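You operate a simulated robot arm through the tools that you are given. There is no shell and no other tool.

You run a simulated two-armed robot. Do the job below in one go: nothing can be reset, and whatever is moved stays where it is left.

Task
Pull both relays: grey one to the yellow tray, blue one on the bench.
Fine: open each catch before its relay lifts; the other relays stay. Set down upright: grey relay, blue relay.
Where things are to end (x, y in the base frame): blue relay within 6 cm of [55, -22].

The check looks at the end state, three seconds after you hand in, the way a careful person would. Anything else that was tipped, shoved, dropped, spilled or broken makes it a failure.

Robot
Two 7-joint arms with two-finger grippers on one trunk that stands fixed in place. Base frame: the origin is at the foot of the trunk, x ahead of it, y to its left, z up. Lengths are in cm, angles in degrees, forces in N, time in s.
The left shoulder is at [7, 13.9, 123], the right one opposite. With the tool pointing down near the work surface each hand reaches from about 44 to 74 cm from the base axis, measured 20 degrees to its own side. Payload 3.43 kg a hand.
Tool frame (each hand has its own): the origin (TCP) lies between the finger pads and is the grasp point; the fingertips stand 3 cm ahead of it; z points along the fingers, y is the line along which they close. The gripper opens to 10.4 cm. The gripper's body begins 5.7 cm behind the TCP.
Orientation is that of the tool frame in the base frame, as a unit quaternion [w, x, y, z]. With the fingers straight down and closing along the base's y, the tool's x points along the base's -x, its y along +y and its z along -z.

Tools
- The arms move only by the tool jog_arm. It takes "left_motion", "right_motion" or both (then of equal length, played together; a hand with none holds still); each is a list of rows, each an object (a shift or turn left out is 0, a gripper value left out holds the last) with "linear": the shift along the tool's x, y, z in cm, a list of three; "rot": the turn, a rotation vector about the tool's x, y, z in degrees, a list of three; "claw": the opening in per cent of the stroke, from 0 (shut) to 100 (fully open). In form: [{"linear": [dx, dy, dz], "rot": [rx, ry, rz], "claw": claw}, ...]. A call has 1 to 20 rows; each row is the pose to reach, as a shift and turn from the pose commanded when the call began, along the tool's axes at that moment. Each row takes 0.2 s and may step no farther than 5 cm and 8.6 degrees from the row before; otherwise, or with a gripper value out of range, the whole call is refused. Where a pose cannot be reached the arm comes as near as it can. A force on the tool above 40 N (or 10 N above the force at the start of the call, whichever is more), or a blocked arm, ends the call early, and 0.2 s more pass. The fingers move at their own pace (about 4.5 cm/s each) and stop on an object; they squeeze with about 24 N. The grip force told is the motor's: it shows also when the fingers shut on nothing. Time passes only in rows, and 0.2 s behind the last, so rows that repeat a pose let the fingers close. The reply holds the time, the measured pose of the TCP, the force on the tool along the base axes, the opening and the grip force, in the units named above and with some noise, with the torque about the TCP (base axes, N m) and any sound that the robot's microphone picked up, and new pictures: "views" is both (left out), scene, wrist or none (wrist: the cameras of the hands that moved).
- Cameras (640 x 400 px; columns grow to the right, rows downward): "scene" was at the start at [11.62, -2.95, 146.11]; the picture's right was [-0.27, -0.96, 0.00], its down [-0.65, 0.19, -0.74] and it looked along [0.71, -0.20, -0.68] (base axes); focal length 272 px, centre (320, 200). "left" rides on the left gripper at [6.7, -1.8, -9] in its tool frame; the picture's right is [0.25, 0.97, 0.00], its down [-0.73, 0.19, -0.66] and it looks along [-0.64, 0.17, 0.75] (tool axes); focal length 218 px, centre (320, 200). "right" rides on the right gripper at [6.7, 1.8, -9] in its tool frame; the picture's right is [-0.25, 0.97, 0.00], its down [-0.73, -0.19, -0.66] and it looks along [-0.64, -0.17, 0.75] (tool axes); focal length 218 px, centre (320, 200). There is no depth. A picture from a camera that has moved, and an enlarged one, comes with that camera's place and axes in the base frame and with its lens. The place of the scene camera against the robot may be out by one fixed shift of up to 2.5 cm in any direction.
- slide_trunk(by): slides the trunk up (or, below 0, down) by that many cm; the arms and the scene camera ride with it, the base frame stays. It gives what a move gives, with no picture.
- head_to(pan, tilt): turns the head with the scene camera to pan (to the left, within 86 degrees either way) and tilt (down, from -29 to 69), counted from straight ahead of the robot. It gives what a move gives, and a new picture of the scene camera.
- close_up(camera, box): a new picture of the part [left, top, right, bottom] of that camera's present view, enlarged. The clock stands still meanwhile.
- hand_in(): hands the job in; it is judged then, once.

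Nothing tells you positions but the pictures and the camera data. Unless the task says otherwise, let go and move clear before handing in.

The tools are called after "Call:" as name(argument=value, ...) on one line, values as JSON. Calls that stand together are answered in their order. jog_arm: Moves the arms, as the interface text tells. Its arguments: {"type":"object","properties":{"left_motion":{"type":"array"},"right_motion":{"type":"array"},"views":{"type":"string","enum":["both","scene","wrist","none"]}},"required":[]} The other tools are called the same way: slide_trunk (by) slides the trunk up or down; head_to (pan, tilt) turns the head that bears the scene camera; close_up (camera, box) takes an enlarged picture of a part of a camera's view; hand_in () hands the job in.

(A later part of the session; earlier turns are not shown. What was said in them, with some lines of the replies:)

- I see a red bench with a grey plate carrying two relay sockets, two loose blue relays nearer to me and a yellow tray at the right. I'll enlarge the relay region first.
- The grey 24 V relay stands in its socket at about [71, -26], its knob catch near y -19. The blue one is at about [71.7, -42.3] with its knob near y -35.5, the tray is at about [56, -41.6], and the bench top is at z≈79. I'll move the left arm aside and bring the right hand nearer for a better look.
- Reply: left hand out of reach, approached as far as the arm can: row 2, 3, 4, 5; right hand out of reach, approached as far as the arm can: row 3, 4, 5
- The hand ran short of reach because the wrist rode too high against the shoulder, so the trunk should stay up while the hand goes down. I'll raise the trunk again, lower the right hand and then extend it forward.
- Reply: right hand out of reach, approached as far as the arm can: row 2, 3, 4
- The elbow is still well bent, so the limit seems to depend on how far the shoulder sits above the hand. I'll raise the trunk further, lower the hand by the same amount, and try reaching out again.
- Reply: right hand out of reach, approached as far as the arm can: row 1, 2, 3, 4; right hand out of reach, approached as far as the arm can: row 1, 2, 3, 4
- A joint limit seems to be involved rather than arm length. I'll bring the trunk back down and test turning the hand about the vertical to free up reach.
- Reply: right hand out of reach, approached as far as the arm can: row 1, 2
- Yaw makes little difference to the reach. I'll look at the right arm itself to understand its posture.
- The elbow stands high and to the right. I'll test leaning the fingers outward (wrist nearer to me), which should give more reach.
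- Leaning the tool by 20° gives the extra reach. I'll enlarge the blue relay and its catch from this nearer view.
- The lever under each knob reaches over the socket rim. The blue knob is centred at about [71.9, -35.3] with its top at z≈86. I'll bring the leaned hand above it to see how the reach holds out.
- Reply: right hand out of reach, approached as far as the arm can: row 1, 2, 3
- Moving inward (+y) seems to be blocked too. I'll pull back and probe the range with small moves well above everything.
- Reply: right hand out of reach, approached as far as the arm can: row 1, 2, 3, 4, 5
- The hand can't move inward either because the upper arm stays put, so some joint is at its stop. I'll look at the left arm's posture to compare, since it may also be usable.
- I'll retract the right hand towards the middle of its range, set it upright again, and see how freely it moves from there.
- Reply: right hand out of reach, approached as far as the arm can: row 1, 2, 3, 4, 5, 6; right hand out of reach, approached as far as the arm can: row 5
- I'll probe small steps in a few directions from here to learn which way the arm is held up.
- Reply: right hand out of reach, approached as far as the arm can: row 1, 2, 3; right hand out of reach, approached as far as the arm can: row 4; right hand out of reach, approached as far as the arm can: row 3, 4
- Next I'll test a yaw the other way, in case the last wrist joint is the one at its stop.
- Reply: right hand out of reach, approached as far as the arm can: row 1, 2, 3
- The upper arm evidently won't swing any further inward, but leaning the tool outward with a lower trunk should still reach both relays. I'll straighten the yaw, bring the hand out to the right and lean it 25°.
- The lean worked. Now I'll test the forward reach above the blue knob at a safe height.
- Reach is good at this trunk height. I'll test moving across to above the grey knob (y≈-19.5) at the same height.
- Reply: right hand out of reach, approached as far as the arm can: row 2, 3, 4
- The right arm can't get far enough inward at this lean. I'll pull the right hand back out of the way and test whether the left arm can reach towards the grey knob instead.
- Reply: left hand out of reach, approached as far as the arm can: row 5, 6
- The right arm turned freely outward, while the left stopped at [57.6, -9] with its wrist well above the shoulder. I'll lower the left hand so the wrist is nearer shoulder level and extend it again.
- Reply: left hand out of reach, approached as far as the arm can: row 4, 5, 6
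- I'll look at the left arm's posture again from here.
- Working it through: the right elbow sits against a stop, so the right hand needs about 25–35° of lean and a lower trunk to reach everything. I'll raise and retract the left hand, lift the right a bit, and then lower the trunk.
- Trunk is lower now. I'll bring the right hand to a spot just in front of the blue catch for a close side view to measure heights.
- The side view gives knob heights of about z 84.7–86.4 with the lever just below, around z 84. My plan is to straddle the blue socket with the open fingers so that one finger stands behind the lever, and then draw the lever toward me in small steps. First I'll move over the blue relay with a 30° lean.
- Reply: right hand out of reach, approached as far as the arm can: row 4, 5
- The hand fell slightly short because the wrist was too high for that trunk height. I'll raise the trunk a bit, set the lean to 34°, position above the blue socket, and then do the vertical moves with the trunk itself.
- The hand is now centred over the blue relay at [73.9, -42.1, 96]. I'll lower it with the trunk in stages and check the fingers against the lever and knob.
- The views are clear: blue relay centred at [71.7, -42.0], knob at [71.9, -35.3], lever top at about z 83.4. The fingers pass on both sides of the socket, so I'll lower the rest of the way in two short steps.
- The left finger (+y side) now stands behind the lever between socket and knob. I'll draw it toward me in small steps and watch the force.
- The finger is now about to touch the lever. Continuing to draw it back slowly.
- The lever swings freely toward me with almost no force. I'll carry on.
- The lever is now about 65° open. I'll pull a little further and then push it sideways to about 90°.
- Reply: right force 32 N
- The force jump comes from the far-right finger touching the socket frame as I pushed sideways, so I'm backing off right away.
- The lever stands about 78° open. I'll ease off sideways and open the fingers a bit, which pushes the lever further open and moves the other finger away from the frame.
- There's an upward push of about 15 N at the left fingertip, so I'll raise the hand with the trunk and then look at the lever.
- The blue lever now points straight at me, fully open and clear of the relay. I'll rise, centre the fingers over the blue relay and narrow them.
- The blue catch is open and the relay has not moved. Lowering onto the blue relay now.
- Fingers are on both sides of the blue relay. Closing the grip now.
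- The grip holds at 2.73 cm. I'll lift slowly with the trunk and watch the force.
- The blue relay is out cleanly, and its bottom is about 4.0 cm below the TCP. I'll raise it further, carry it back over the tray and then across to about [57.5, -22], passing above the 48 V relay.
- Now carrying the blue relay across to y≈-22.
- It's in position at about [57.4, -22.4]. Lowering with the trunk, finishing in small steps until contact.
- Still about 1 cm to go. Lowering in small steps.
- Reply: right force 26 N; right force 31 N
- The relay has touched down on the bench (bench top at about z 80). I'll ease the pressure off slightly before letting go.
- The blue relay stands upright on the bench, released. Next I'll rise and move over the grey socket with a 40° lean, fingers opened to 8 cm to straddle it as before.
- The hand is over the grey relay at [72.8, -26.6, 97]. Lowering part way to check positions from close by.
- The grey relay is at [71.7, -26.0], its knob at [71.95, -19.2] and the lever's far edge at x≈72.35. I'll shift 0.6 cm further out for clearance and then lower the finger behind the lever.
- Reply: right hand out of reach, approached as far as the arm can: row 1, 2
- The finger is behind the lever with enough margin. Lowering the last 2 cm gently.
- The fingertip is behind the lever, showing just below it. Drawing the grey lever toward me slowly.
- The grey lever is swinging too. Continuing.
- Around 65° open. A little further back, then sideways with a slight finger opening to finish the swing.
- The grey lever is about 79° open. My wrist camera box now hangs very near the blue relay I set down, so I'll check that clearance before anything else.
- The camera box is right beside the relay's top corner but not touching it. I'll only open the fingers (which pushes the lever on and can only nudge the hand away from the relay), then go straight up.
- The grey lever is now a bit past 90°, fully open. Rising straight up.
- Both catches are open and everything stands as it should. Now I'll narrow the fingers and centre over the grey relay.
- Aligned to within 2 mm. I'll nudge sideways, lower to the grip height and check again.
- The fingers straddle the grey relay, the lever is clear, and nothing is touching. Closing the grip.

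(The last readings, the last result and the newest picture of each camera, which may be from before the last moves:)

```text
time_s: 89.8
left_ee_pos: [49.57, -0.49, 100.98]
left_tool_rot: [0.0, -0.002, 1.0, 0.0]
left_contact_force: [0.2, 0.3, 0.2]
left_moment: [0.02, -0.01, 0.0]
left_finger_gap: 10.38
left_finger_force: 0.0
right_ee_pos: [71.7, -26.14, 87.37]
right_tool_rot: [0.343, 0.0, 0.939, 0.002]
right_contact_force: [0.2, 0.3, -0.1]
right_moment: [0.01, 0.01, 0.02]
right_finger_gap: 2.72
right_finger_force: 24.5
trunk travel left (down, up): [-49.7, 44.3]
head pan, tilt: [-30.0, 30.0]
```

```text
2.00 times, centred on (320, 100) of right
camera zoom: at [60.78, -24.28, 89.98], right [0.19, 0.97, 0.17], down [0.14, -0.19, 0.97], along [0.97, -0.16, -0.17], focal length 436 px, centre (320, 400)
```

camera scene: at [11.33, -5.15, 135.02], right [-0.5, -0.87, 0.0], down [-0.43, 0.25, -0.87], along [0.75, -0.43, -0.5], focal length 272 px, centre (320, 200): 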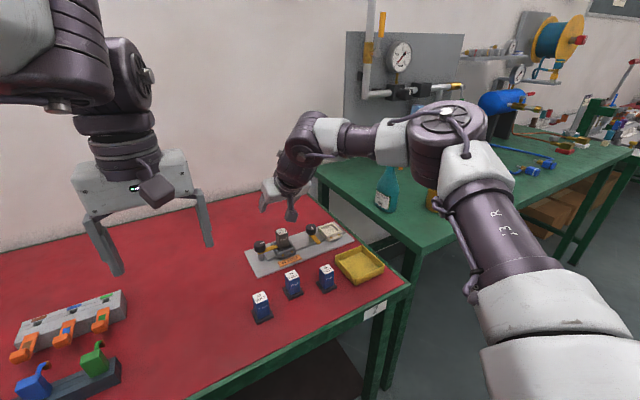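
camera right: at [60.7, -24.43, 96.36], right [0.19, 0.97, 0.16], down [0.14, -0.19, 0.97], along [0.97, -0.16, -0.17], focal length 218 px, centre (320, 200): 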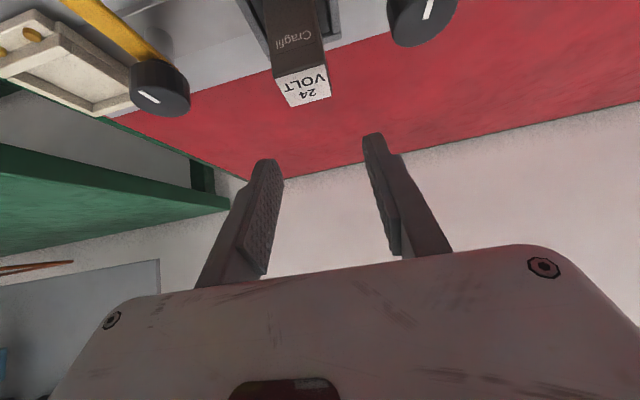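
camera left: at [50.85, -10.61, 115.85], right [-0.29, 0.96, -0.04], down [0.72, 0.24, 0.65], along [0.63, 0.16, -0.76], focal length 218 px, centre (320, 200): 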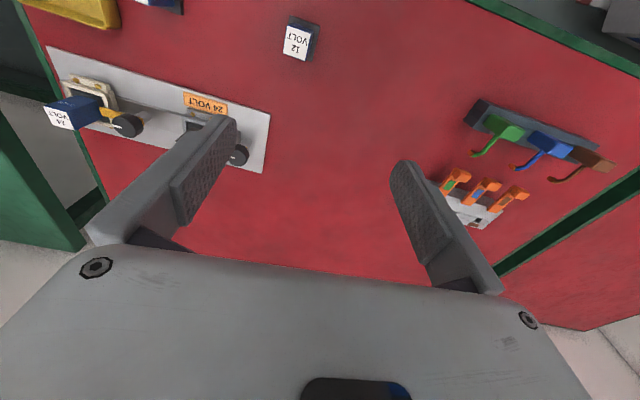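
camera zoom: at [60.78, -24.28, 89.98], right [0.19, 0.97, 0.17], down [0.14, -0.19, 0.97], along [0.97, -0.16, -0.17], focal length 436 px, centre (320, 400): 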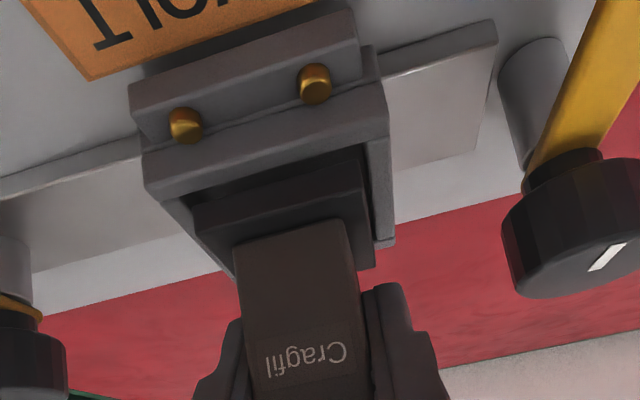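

The grey relay is coming out cleanly. Lifting it high, then carrying it back and across to above the tray at about [55.5, -41.6].

Call:
slide_trunk(by=9)

Call:
jog_arm(right_motion=[{"linear": [2.0, 0, -1.68]}, {"linear": [4.5, -0.5, -3.78]}, {"linear": [7.0, -1.5, -5.88]}, {"linear": [9.0, -4, -7.55]}, {"linear": [10.5, -7, -8.81]}, {"linear": [11.8, -10.5, -9.9]}, {"linear": [12.45, -14, -10.45]}, {"linear": [12.45, -15.5, -10.45]}], views="both")

```text
time_s: 91.0
left_ee_pos: [49.57, -0.38, 109.93]
left_tool_rot: [0.0, -0.002, 1.0, 0.001]
left_contact_force: [-0.7, 0.5, 0.0]
left_moment: [0.02, -0.03, 0.02]
left_finger_gap: 10.4
left_finger_force: 0.0
right_ee_pos: [71.76, -26.09, 96.34]
right_tool_rot: [0.342, 0.0, 0.94, 0.001]
right_contact_force: [0.5, -0.2, -1.6]
right_moment: [0.02, 0.0, -0.01]
right_finger_gap: 2.74
right_finger_force: 24.1
trunk travel left (down, up): [-58.7, 35.3]
head pan, tilt: [-30.0, 30.0]
```

```text
time_s: 92.8
left_ee_pos: [49.6, -0.42, 109.74]
left_tool_rot: [0.0, -0.001, 1.0, 0.0]
left_contact_force: [0.5, 1.4, 1.4]
left_moment: [-0.01, 0.02, 0.01]
left_finger_gap: 10.38
left_finger_force: 0.1
right_ee_pos: [55.44, -41.54, 96.17]
right_tool_rot: [0.342, 0.0, 0.94, 0.001]
right_contact_force: [0.5, 0.2, -1.1]
right_moment: [-0.03, -0.01, -0.02]
right_finger_gap: 2.74
right_finger_force: 24.0
trunk travel left (down, up): [-58.7, 35.3]
head pan, tilt: [-30.0, 30.0]
camera scene: at [11.48, -5.18, 134.2], right [-0.5, -0.87, 0.0], down [-0.43, 0.25, -0.87], along [0.75, -0.43, -0.5], focal length 272 px, centre (320, 200)
camera right: at [44.52, -39.87, 98.92], right [0.19, 0.97, 0.17], down [0.14, -0.19, 0.97], along [0.97, -0.16, -0.17], focal length 218 px, centre (320, 200)
```

scene: 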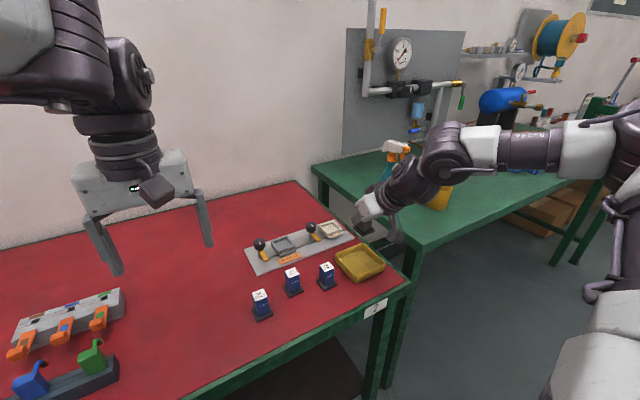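
right: 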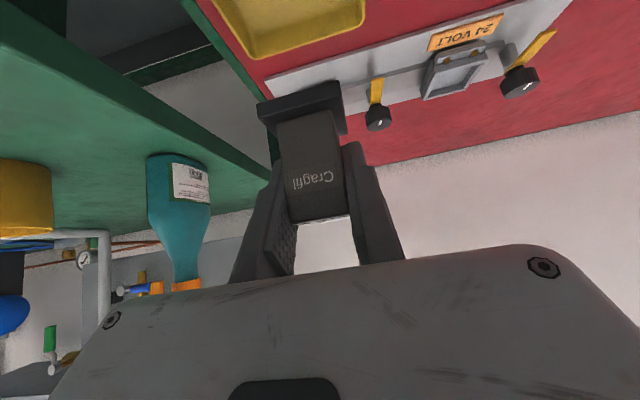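

The relay is over the tray. I'll lower partway and check alignment with the tray walls.

Call:
slide_trunk(by=-7.5)

Call:
close_up(camera="right", box=[160, 0, 480, 200])

Call:
close_up(camera="scene", box=[290, 160, 430, 260])

```text
time_s: 94.0
left_ee_pos: [49.63, -0.27, 102.42]
left_tool_rot: [0.001, -0.002, 1.0, 0.0]
left_contact_force: [0.0, -0.6, -0.6]
left_moment: [0.01, 0.0, 0.0]
left_finger_gap: 10.42
left_finger_force: 0.1
right_ee_pos: [55.34, -41.51, 88.78]
right_tool_rot: [0.342, 0.0, 0.94, 0.001]
right_contact_force: [0.5, -0.5, -0.3]
right_moment: [0.01, -0.02, 0.0]
right_finger_gap: 2.72
right_finger_force: 24.4
trunk travel left (down, up): [-51.2, 42.8]
head pan, tilt: [-30.0, 30.0]
```

```text
2.00 times, centred on (320, 100) of right
camera zoom: at [44.49, -39.85, 91.46], right [0.19, 0.97, 0.17], down [0.14, -0.19, 0.97], along [0.97, -0.16, -0.17], focal length 436 px, centre (320, 400)
```

zoom: 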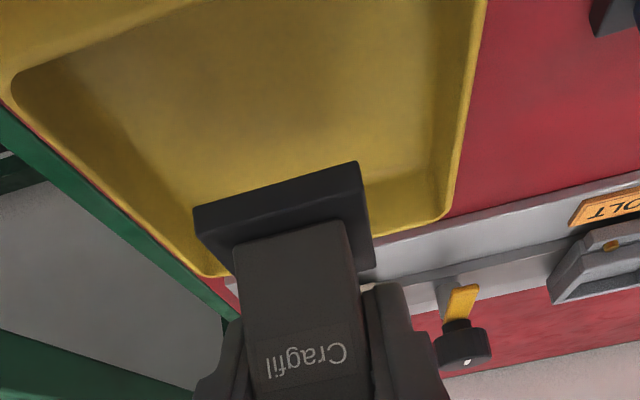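

```text
4.00 times, centred on (360, 210) of scene
camera zoom: at [11.43, -5.17, 126.71], right [-0.5, -0.87, 0.0], down [-0.43, 0.25, -0.87], along [0.75, -0.43, -0.5], focal length 1087 px, centre (160, 160)
```

zoom: 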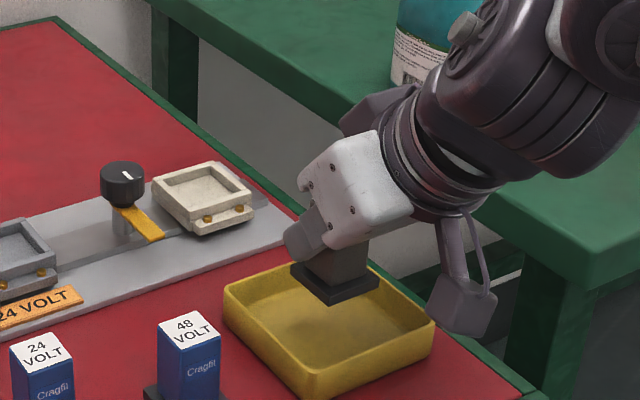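

Alignment is good: the base will land near the tray centre. Lowering further, then in small steps.

Call:
slide_trunk(by=-3.2)

Call:
slide_trunk(by=-0.5)

Call:
close_up(camera="right", box=[160, 0, 480, 200])

Call:
close_up(camera="scene", box=[290, 160, 430, 260])

```text
time_s: 94.7
left_ee_pos: [49.42, -0.44, 99.21]
left_tool_rot: [0.001, -0.002, 1.0, 0.0]
left_contact_force: [0.0, 0.1, -0.2]
left_moment: [0.0, -0.01, 0.0]
left_finger_gap: 10.43
left_finger_force: 0.1
right_ee_pos: [55.36, -41.52, 85.57]
right_tool_rot: [0.343, 0.0, 0.939, 0.001]
right_contact_force: [0.1, 0.7, -1.4]
right_moment: [0.02, 0.03, 0.0]
right_finger_gap: 2.73
right_finger_force: 25.0
trunk travel left (down, up): [-48.0, 46.0]
head pan, tilt: [-30.0, 30.0]
```

```text
time_s: 95.3
left_ee_pos: [49.57, -0.26, 98.79]
left_tool_rot: [0.001, -0.002, 1.0, 0.001]
left_contact_force: [-0.4, 0.5, 0.5]
left_moment: [0.03, 0.01, -0.02]
left_finger_gap: 10.4
left_finger_force: 0.1
right_ee_pos: [55.44, -41.65, 85.07]
right_tool_rot: [0.343, 0.001, 0.939, 0.001]
right_contact_force: [-0.2, 0.5, -1.0]
right_moment: [0.02, 0.01, -0.01]
right_finger_gap: 2.72
right_finger_force: 23.7
trunk travel left (down, up): [-47.5, 46.5]
head pan, tilt: [-30.0, 30.0]
```

```text
2.00 times, centred on (320, 100) of right
camera zoom: at [44.49, -39.85, 87.75], right [0.19, 0.97, 0.17], down [0.14, -0.19, 0.97], along [0.97, -0.16, -0.17], focal length 436 px, centre (320, 400)
```

zoom: 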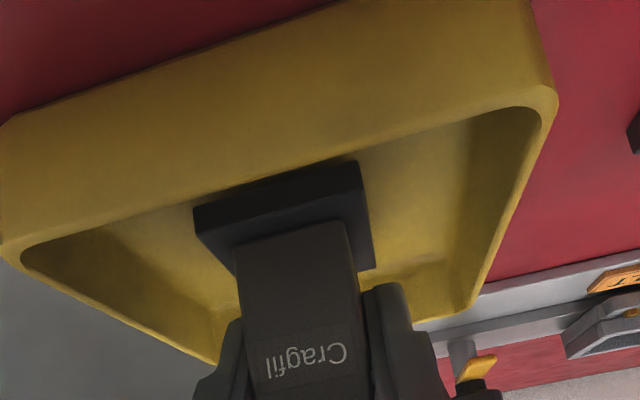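

```text
4.00 times, centred on (360, 210) of scene
camera zoom: at [11.43, -5.18, 123.01], right [-0.5, -0.87, 0.0], down [-0.43, 0.25, -0.87], along [0.75, -0.43, -0.5], focal length 1087 px, centre (160, 160)
```

zoom: 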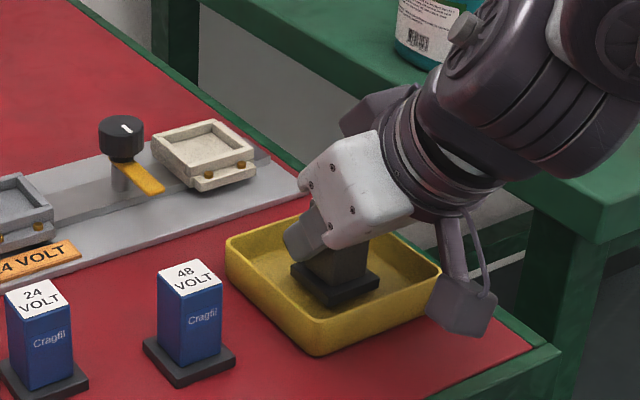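

Almost down. Small steps now until I feel the tray floor.

Call:
slide_trunk(by=-0.25)

Call:
slide_trunk(by=-0.25)

```text
time_s: 95.8
left_ee_pos: [49.53, -0.35, 98.41]
left_tool_rot: [-0.001, -0.002, 1.0, 0.0]
left_contact_force: [-0.3, -0.7, 0.7]
left_moment: [-0.01, -0.01, 0.0]
left_finger_gap: 10.43
left_finger_force: 0.1
right_ee_pos: [55.49, -41.6, 84.76]
right_tool_rot: [0.342, 0.0, 0.94, 0.002]
right_contact_force: [0.0, -0.6, -1.0]
right_moment: [-0.03, -0.02, 0.01]
right_finger_gap: 2.72
right_finger_force: 24.4
trunk travel left (down, up): [-47.2, 46.7]
head pan, tilt: [-30.0, 30.0]
```

```text
time_s: 96.3
left_ee_pos: [49.58, -0.52, 98.12]
left_tool_rot: [0.0, -0.002, 1.0, 0.0]
left_contact_force: [-0.1, 0.0, 1.2]
left_moment: [-0.01, 0.01, 0.0]
left_finger_gap: 10.39
left_finger_force: 0.1
right_ee_pos: [55.38, -41.62, 84.71]
right_tool_rot: [0.342, 0.0, 0.94, 0.002]
right_contact_force: [-0.4, 0.4, -0.1]
right_moment: [0.02, 0.0, 0.0]
right_finger_gap: 2.74
right_finger_force: 24.2
trunk travel left (down, up): [-47.0, 47.0]
head pan, tilt: [-30.0, 30.0]
```

Call:
slide_trunk(by=-0.15)

```text
time_s: 96.8
left_ee_pos: [49.54, -0.45, 98.21]
left_tool_rot: [0.001, -0.002, 1.0, 0.0]
left_contact_force: [0.3, 0.5, -0.6]
left_moment: [-0.01, 0.01, -0.01]
left_finger_gap: 10.39
left_finger_force: 0.1
right_ee_pos: [55.45, -41.71, 84.53]
right_tool_rot: [0.344, 0.0, 0.939, 0.002]
right_contact_force: [0.4, 0.0, 0.7]
right_moment: [-0.04, 0.04, 0.02]
right_finger_gap: 2.73
right_finger_force: 23.6
trunk travel left (down, up): [-46.8, 47.2]
head pan, tilt: [-30.0, 30.0]
```

Call:
slide_trunk(by=-0.12)

Call:
close_up(camera="right", box=[160, 0, 480, 200])

```text
time_s: 97.3
left_ee_pos: [49.48, -0.42, 98.11]
left_tool_rot: [0.0, -0.001, 1.0, 0.0]
left_contact_force: [-0.1, 0.8, 0.0]
left_moment: [0.0, 0.01, 0.01]
left_finger_gap: 10.37
left_finger_force: 0.2
right_ee_pos: [55.46, -41.53, 84.48]
right_tool_rot: [0.344, 0.0, 0.939, 0.0]
right_contact_force: [0.8, -1.4, 8.6]
right_moment: [-0.07, 0.14, 0.04]
right_finger_gap: 2.72
right_finger_force: 24.0
trunk travel left (down, up): [-46.7, 47.3]
head pan, tilt: [-30.0, 30.0]
```

```text
2.00 times, centred on (320, 100) of right
camera zoom: at [44.49, -39.83, 87.1], right [0.19, 0.97, 0.17], down [0.13, -0.19, 0.97], along [0.97, -0.17, -0.17], focal length 436 px, centre (320, 400)
```

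zoom: 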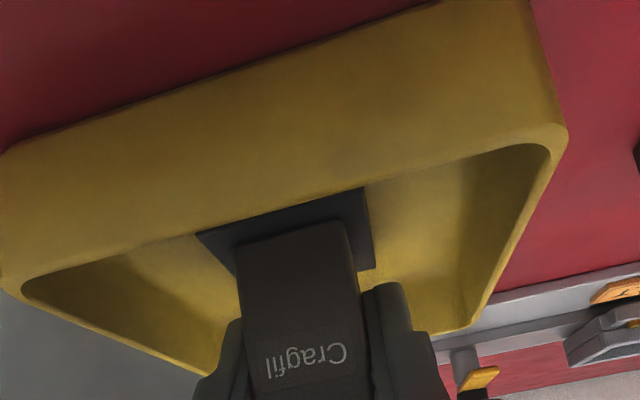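

The relay rests on the tray floor with light contact. Releasing gently.

Call:
jog_arm(right_motion=[{"claw": 30}, {"claw": 36}, {"claw": 42}, {"claw": 42}], views="none")

Call:
slide_trunk(by=3)

Call:
close_up(camera="right", box=[160, 0, 480, 200])

Call:
close_up(camera="scene", box=[290, 160, 430, 260])

```text
time_s: 98.3
left_ee_pos: [49.54, -0.42, 97.97]
left_tool_rot: [0.002, -0.002, 1.0, 0.0]
left_contact_force: [0.6, -0.3, 0.2]
left_moment: [0.0, -0.01, 0.01]
left_finger_gap: 10.41
left_finger_force: 0.0
right_ee_pos: [55.4, -41.59, 84.37]
right_tool_rot: [0.343, 0.0, 0.939, 0.001]
right_contact_force: [-0.4, 0.0, 0.0]
right_moment: [0.0, 0.04, 0.03]
right_finger_gap: 4.37
right_finger_force: 0.0
trunk travel left (down, up): [-46.7, 47.3]
head pan, tilt: [-30.0, 30.0]
```

```text
time_s: 99.1
left_ee_pos: [49.62, -0.44, 100.99]
left_tool_rot: [0.001, -0.002, 1.0, -0.001]
left_contact_force: [-0.4, -0.1, -0.1]
left_moment: [-0.02, 0.04, 0.02]
left_finger_gap: 10.39
left_finger_force: 0.1
right_ee_pos: [55.38, -41.6, 87.21]
right_tool_rot: [0.342, -0.001, 0.94, 0.001]
right_contact_force: [0.3, 0.1, 0.5]
right_moment: [-0.01, 0.01, 0.02]
right_finger_gap: 4.39
right_finger_force: 0.1
trunk travel left (down, up): [-49.7, 44.3]
head pan, tilt: [-30.0, 30.0]
```

```text
2.00 times, centred on (320, 100) of right
camera zoom: at [44.53, -39.87, 89.95], right [0.19, 0.97, 0.17], down [0.14, -0.19, 0.97], along [0.97, -0.16, -0.17], focal length 436 px, centre (320, 400)
```

zoom: 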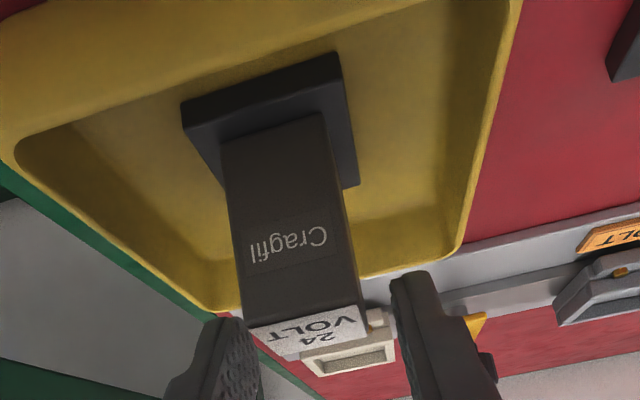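

```text
4.00 times, centred on (360, 210) of scene
camera zoom: at [11.49, -5.2, 125.23], right [-0.5, -0.87, 0.0], down [-0.43, 0.25, -0.87], along [0.75, -0.43, -0.5], focal length 1087 px, centre (160, 160)
```

zoom: 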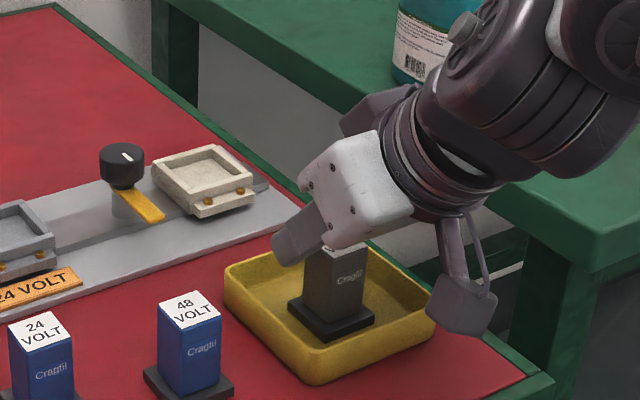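

The grey relay stands upright in the tray. I'll rise well clear, then take a look at the whole bench.

Call:
slide_trunk(by=15)

Call:
jog_arm(right_motion=[{"linear": [0, -3, 0]}, {"linear": [0, -6, 0]}, {"linear": [1, -9, -1]}, {"linear": [2, -12, -2]}], views="none")

Call:
head_to(pan=-22, tilt=40)

Call:
close_up(camera="scene", box=[220, 130, 420, 270])

```text
time_s: 100.8
left_ee_pos: [49.58, -0.44, 116.0]
left_tool_rot: [0.0, -0.002, 1.0, 0.0]
left_contact_force: [-0.5, -0.4, -1.1]
left_moment: [-0.01, -0.03, -0.01]
left_finger_gap: 10.39
left_finger_force: 0.1
right_ee_pos: [55.52, -41.6, 102.28]
right_tool_rot: [0.341, 0.001, 0.94, 0.001]
right_contact_force: [0.1, 0.4, 0.4]
right_moment: [0.02, 0.01, 0.0]
right_finger_gap: 4.38
right_finger_force: 0.1
trunk travel left (down, up): [-64.7, 29.3]
head pan, tilt: [-30.0, 30.0]
```

```text
time_s: 101.8
left_ee_pos: [49.45, -0.55, 115.98]
left_tool_rot: [0.001, -0.003, 1.0, 0.001]
left_contact_force: [0.1, -0.5, 0.1]
left_moment: [-0.01, 0.02, 0.0]
left_finger_gap: 10.37
left_finger_force: 0.2
right_ee_pos: [52.57, -53.76, 102.69]
right_tool_rot: [0.343, 0.0, 0.939, 0.002]
right_contact_force: [0.4, 0.8, 0.9]
right_moment: [0.05, 0.05, -0.01]
right_finger_gap: 4.35
right_finger_force: 0.0
trunk travel left (down, up): [-64.7, 29.3]
head pan, tilt: [-30.0, 30.0]
```

```text
time_s: 102.5
left_ee_pos: [49.5, -0.45, 115.97]
left_tool_rot: [0.002, -0.001, 1.0, 0.0]
left_contact_force: [0.2, -0.5, -1.2]
left_moment: [0.0, 0.02, -0.01]
left_finger_gap: 10.41
left_finger_force: 0.0
right_ee_pos: [52.69, -53.61, 102.71]
right_tool_rot: [0.344, 0.0, 0.939, 0.001]
right_contact_force: [0.3, -0.5, 0.6]
right_moment: [0.0, 0.01, -0.02]
right_finger_gap: 4.37
right_finger_force: 0.0
trunk travel left (down, up): [-64.7, 29.3]
head pan, tilt: [-22.0, 40.0]
camera scene: at [11.52, -3.83, 138.71], right [-0.38, -0.93, 0.0], down [-0.6, 0.24, -0.77], along [0.71, -0.29, -0.64], focal length 272 px, centre (320, 200)
```

scene: 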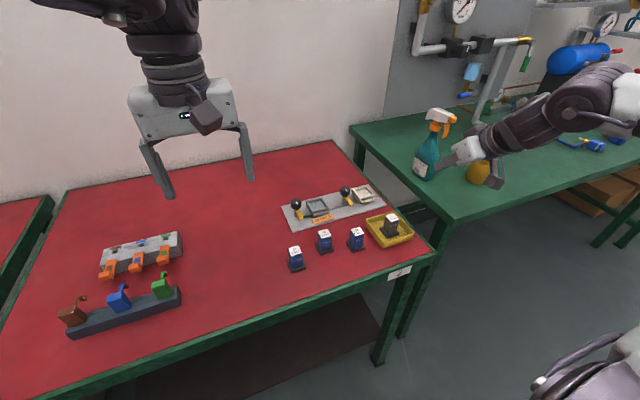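

```text
2.86 times, centred on (320, 200) of scene
camera zoom: at [11.52, -3.83, 138.71], right [-0.38, -0.93, 0.0], down [-0.6, 0.24, -0.77], along [0.71, -0.29, -0.64], focal length 777 px, centre (320, 200)
```

zoom: 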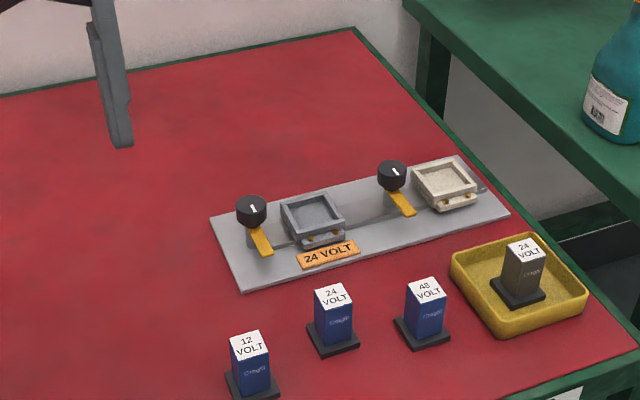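

The full view shows the grey relay upright in the yellow tray and the blue relay upright on the bench at about [57, -22.4]. Both catches are open, the 12 V and 48 V relays are where they were, and both hands are clear, so I'm handing in.

Call:
hand_in()

```text
The job is handed in.
```

The job is handed in. Both relays are out of their sockets. The grey one stands upright in the yellow tray. The blue one stands upright on the bench at about [57, -22.4], roughly 2.5 cm from the target.

- **Catches:** I swung each catch lever about 90° open before lifting its relay, and both are still open.
- **Other relays:** The 12 V and 48 V relays were not touched. In the last picture they stand where they were.
- **Contacts along the way:**
    - A finger pressed on the blue socket's frame with about 27 N while I was opening its catch.
    - Fingertips briefly took up to about 15 N against the socket plate or a knob at both catches.
    - I pushed the blue relay down with about 30 N when setting it on the bench.
    - Nothing looked shifted afterwards.

Both hands are empty and clear of the bench. Because of how the right arm's joints were set, I did everything with that hand leaning 34–40° and moved up and down by sliding the trunk.
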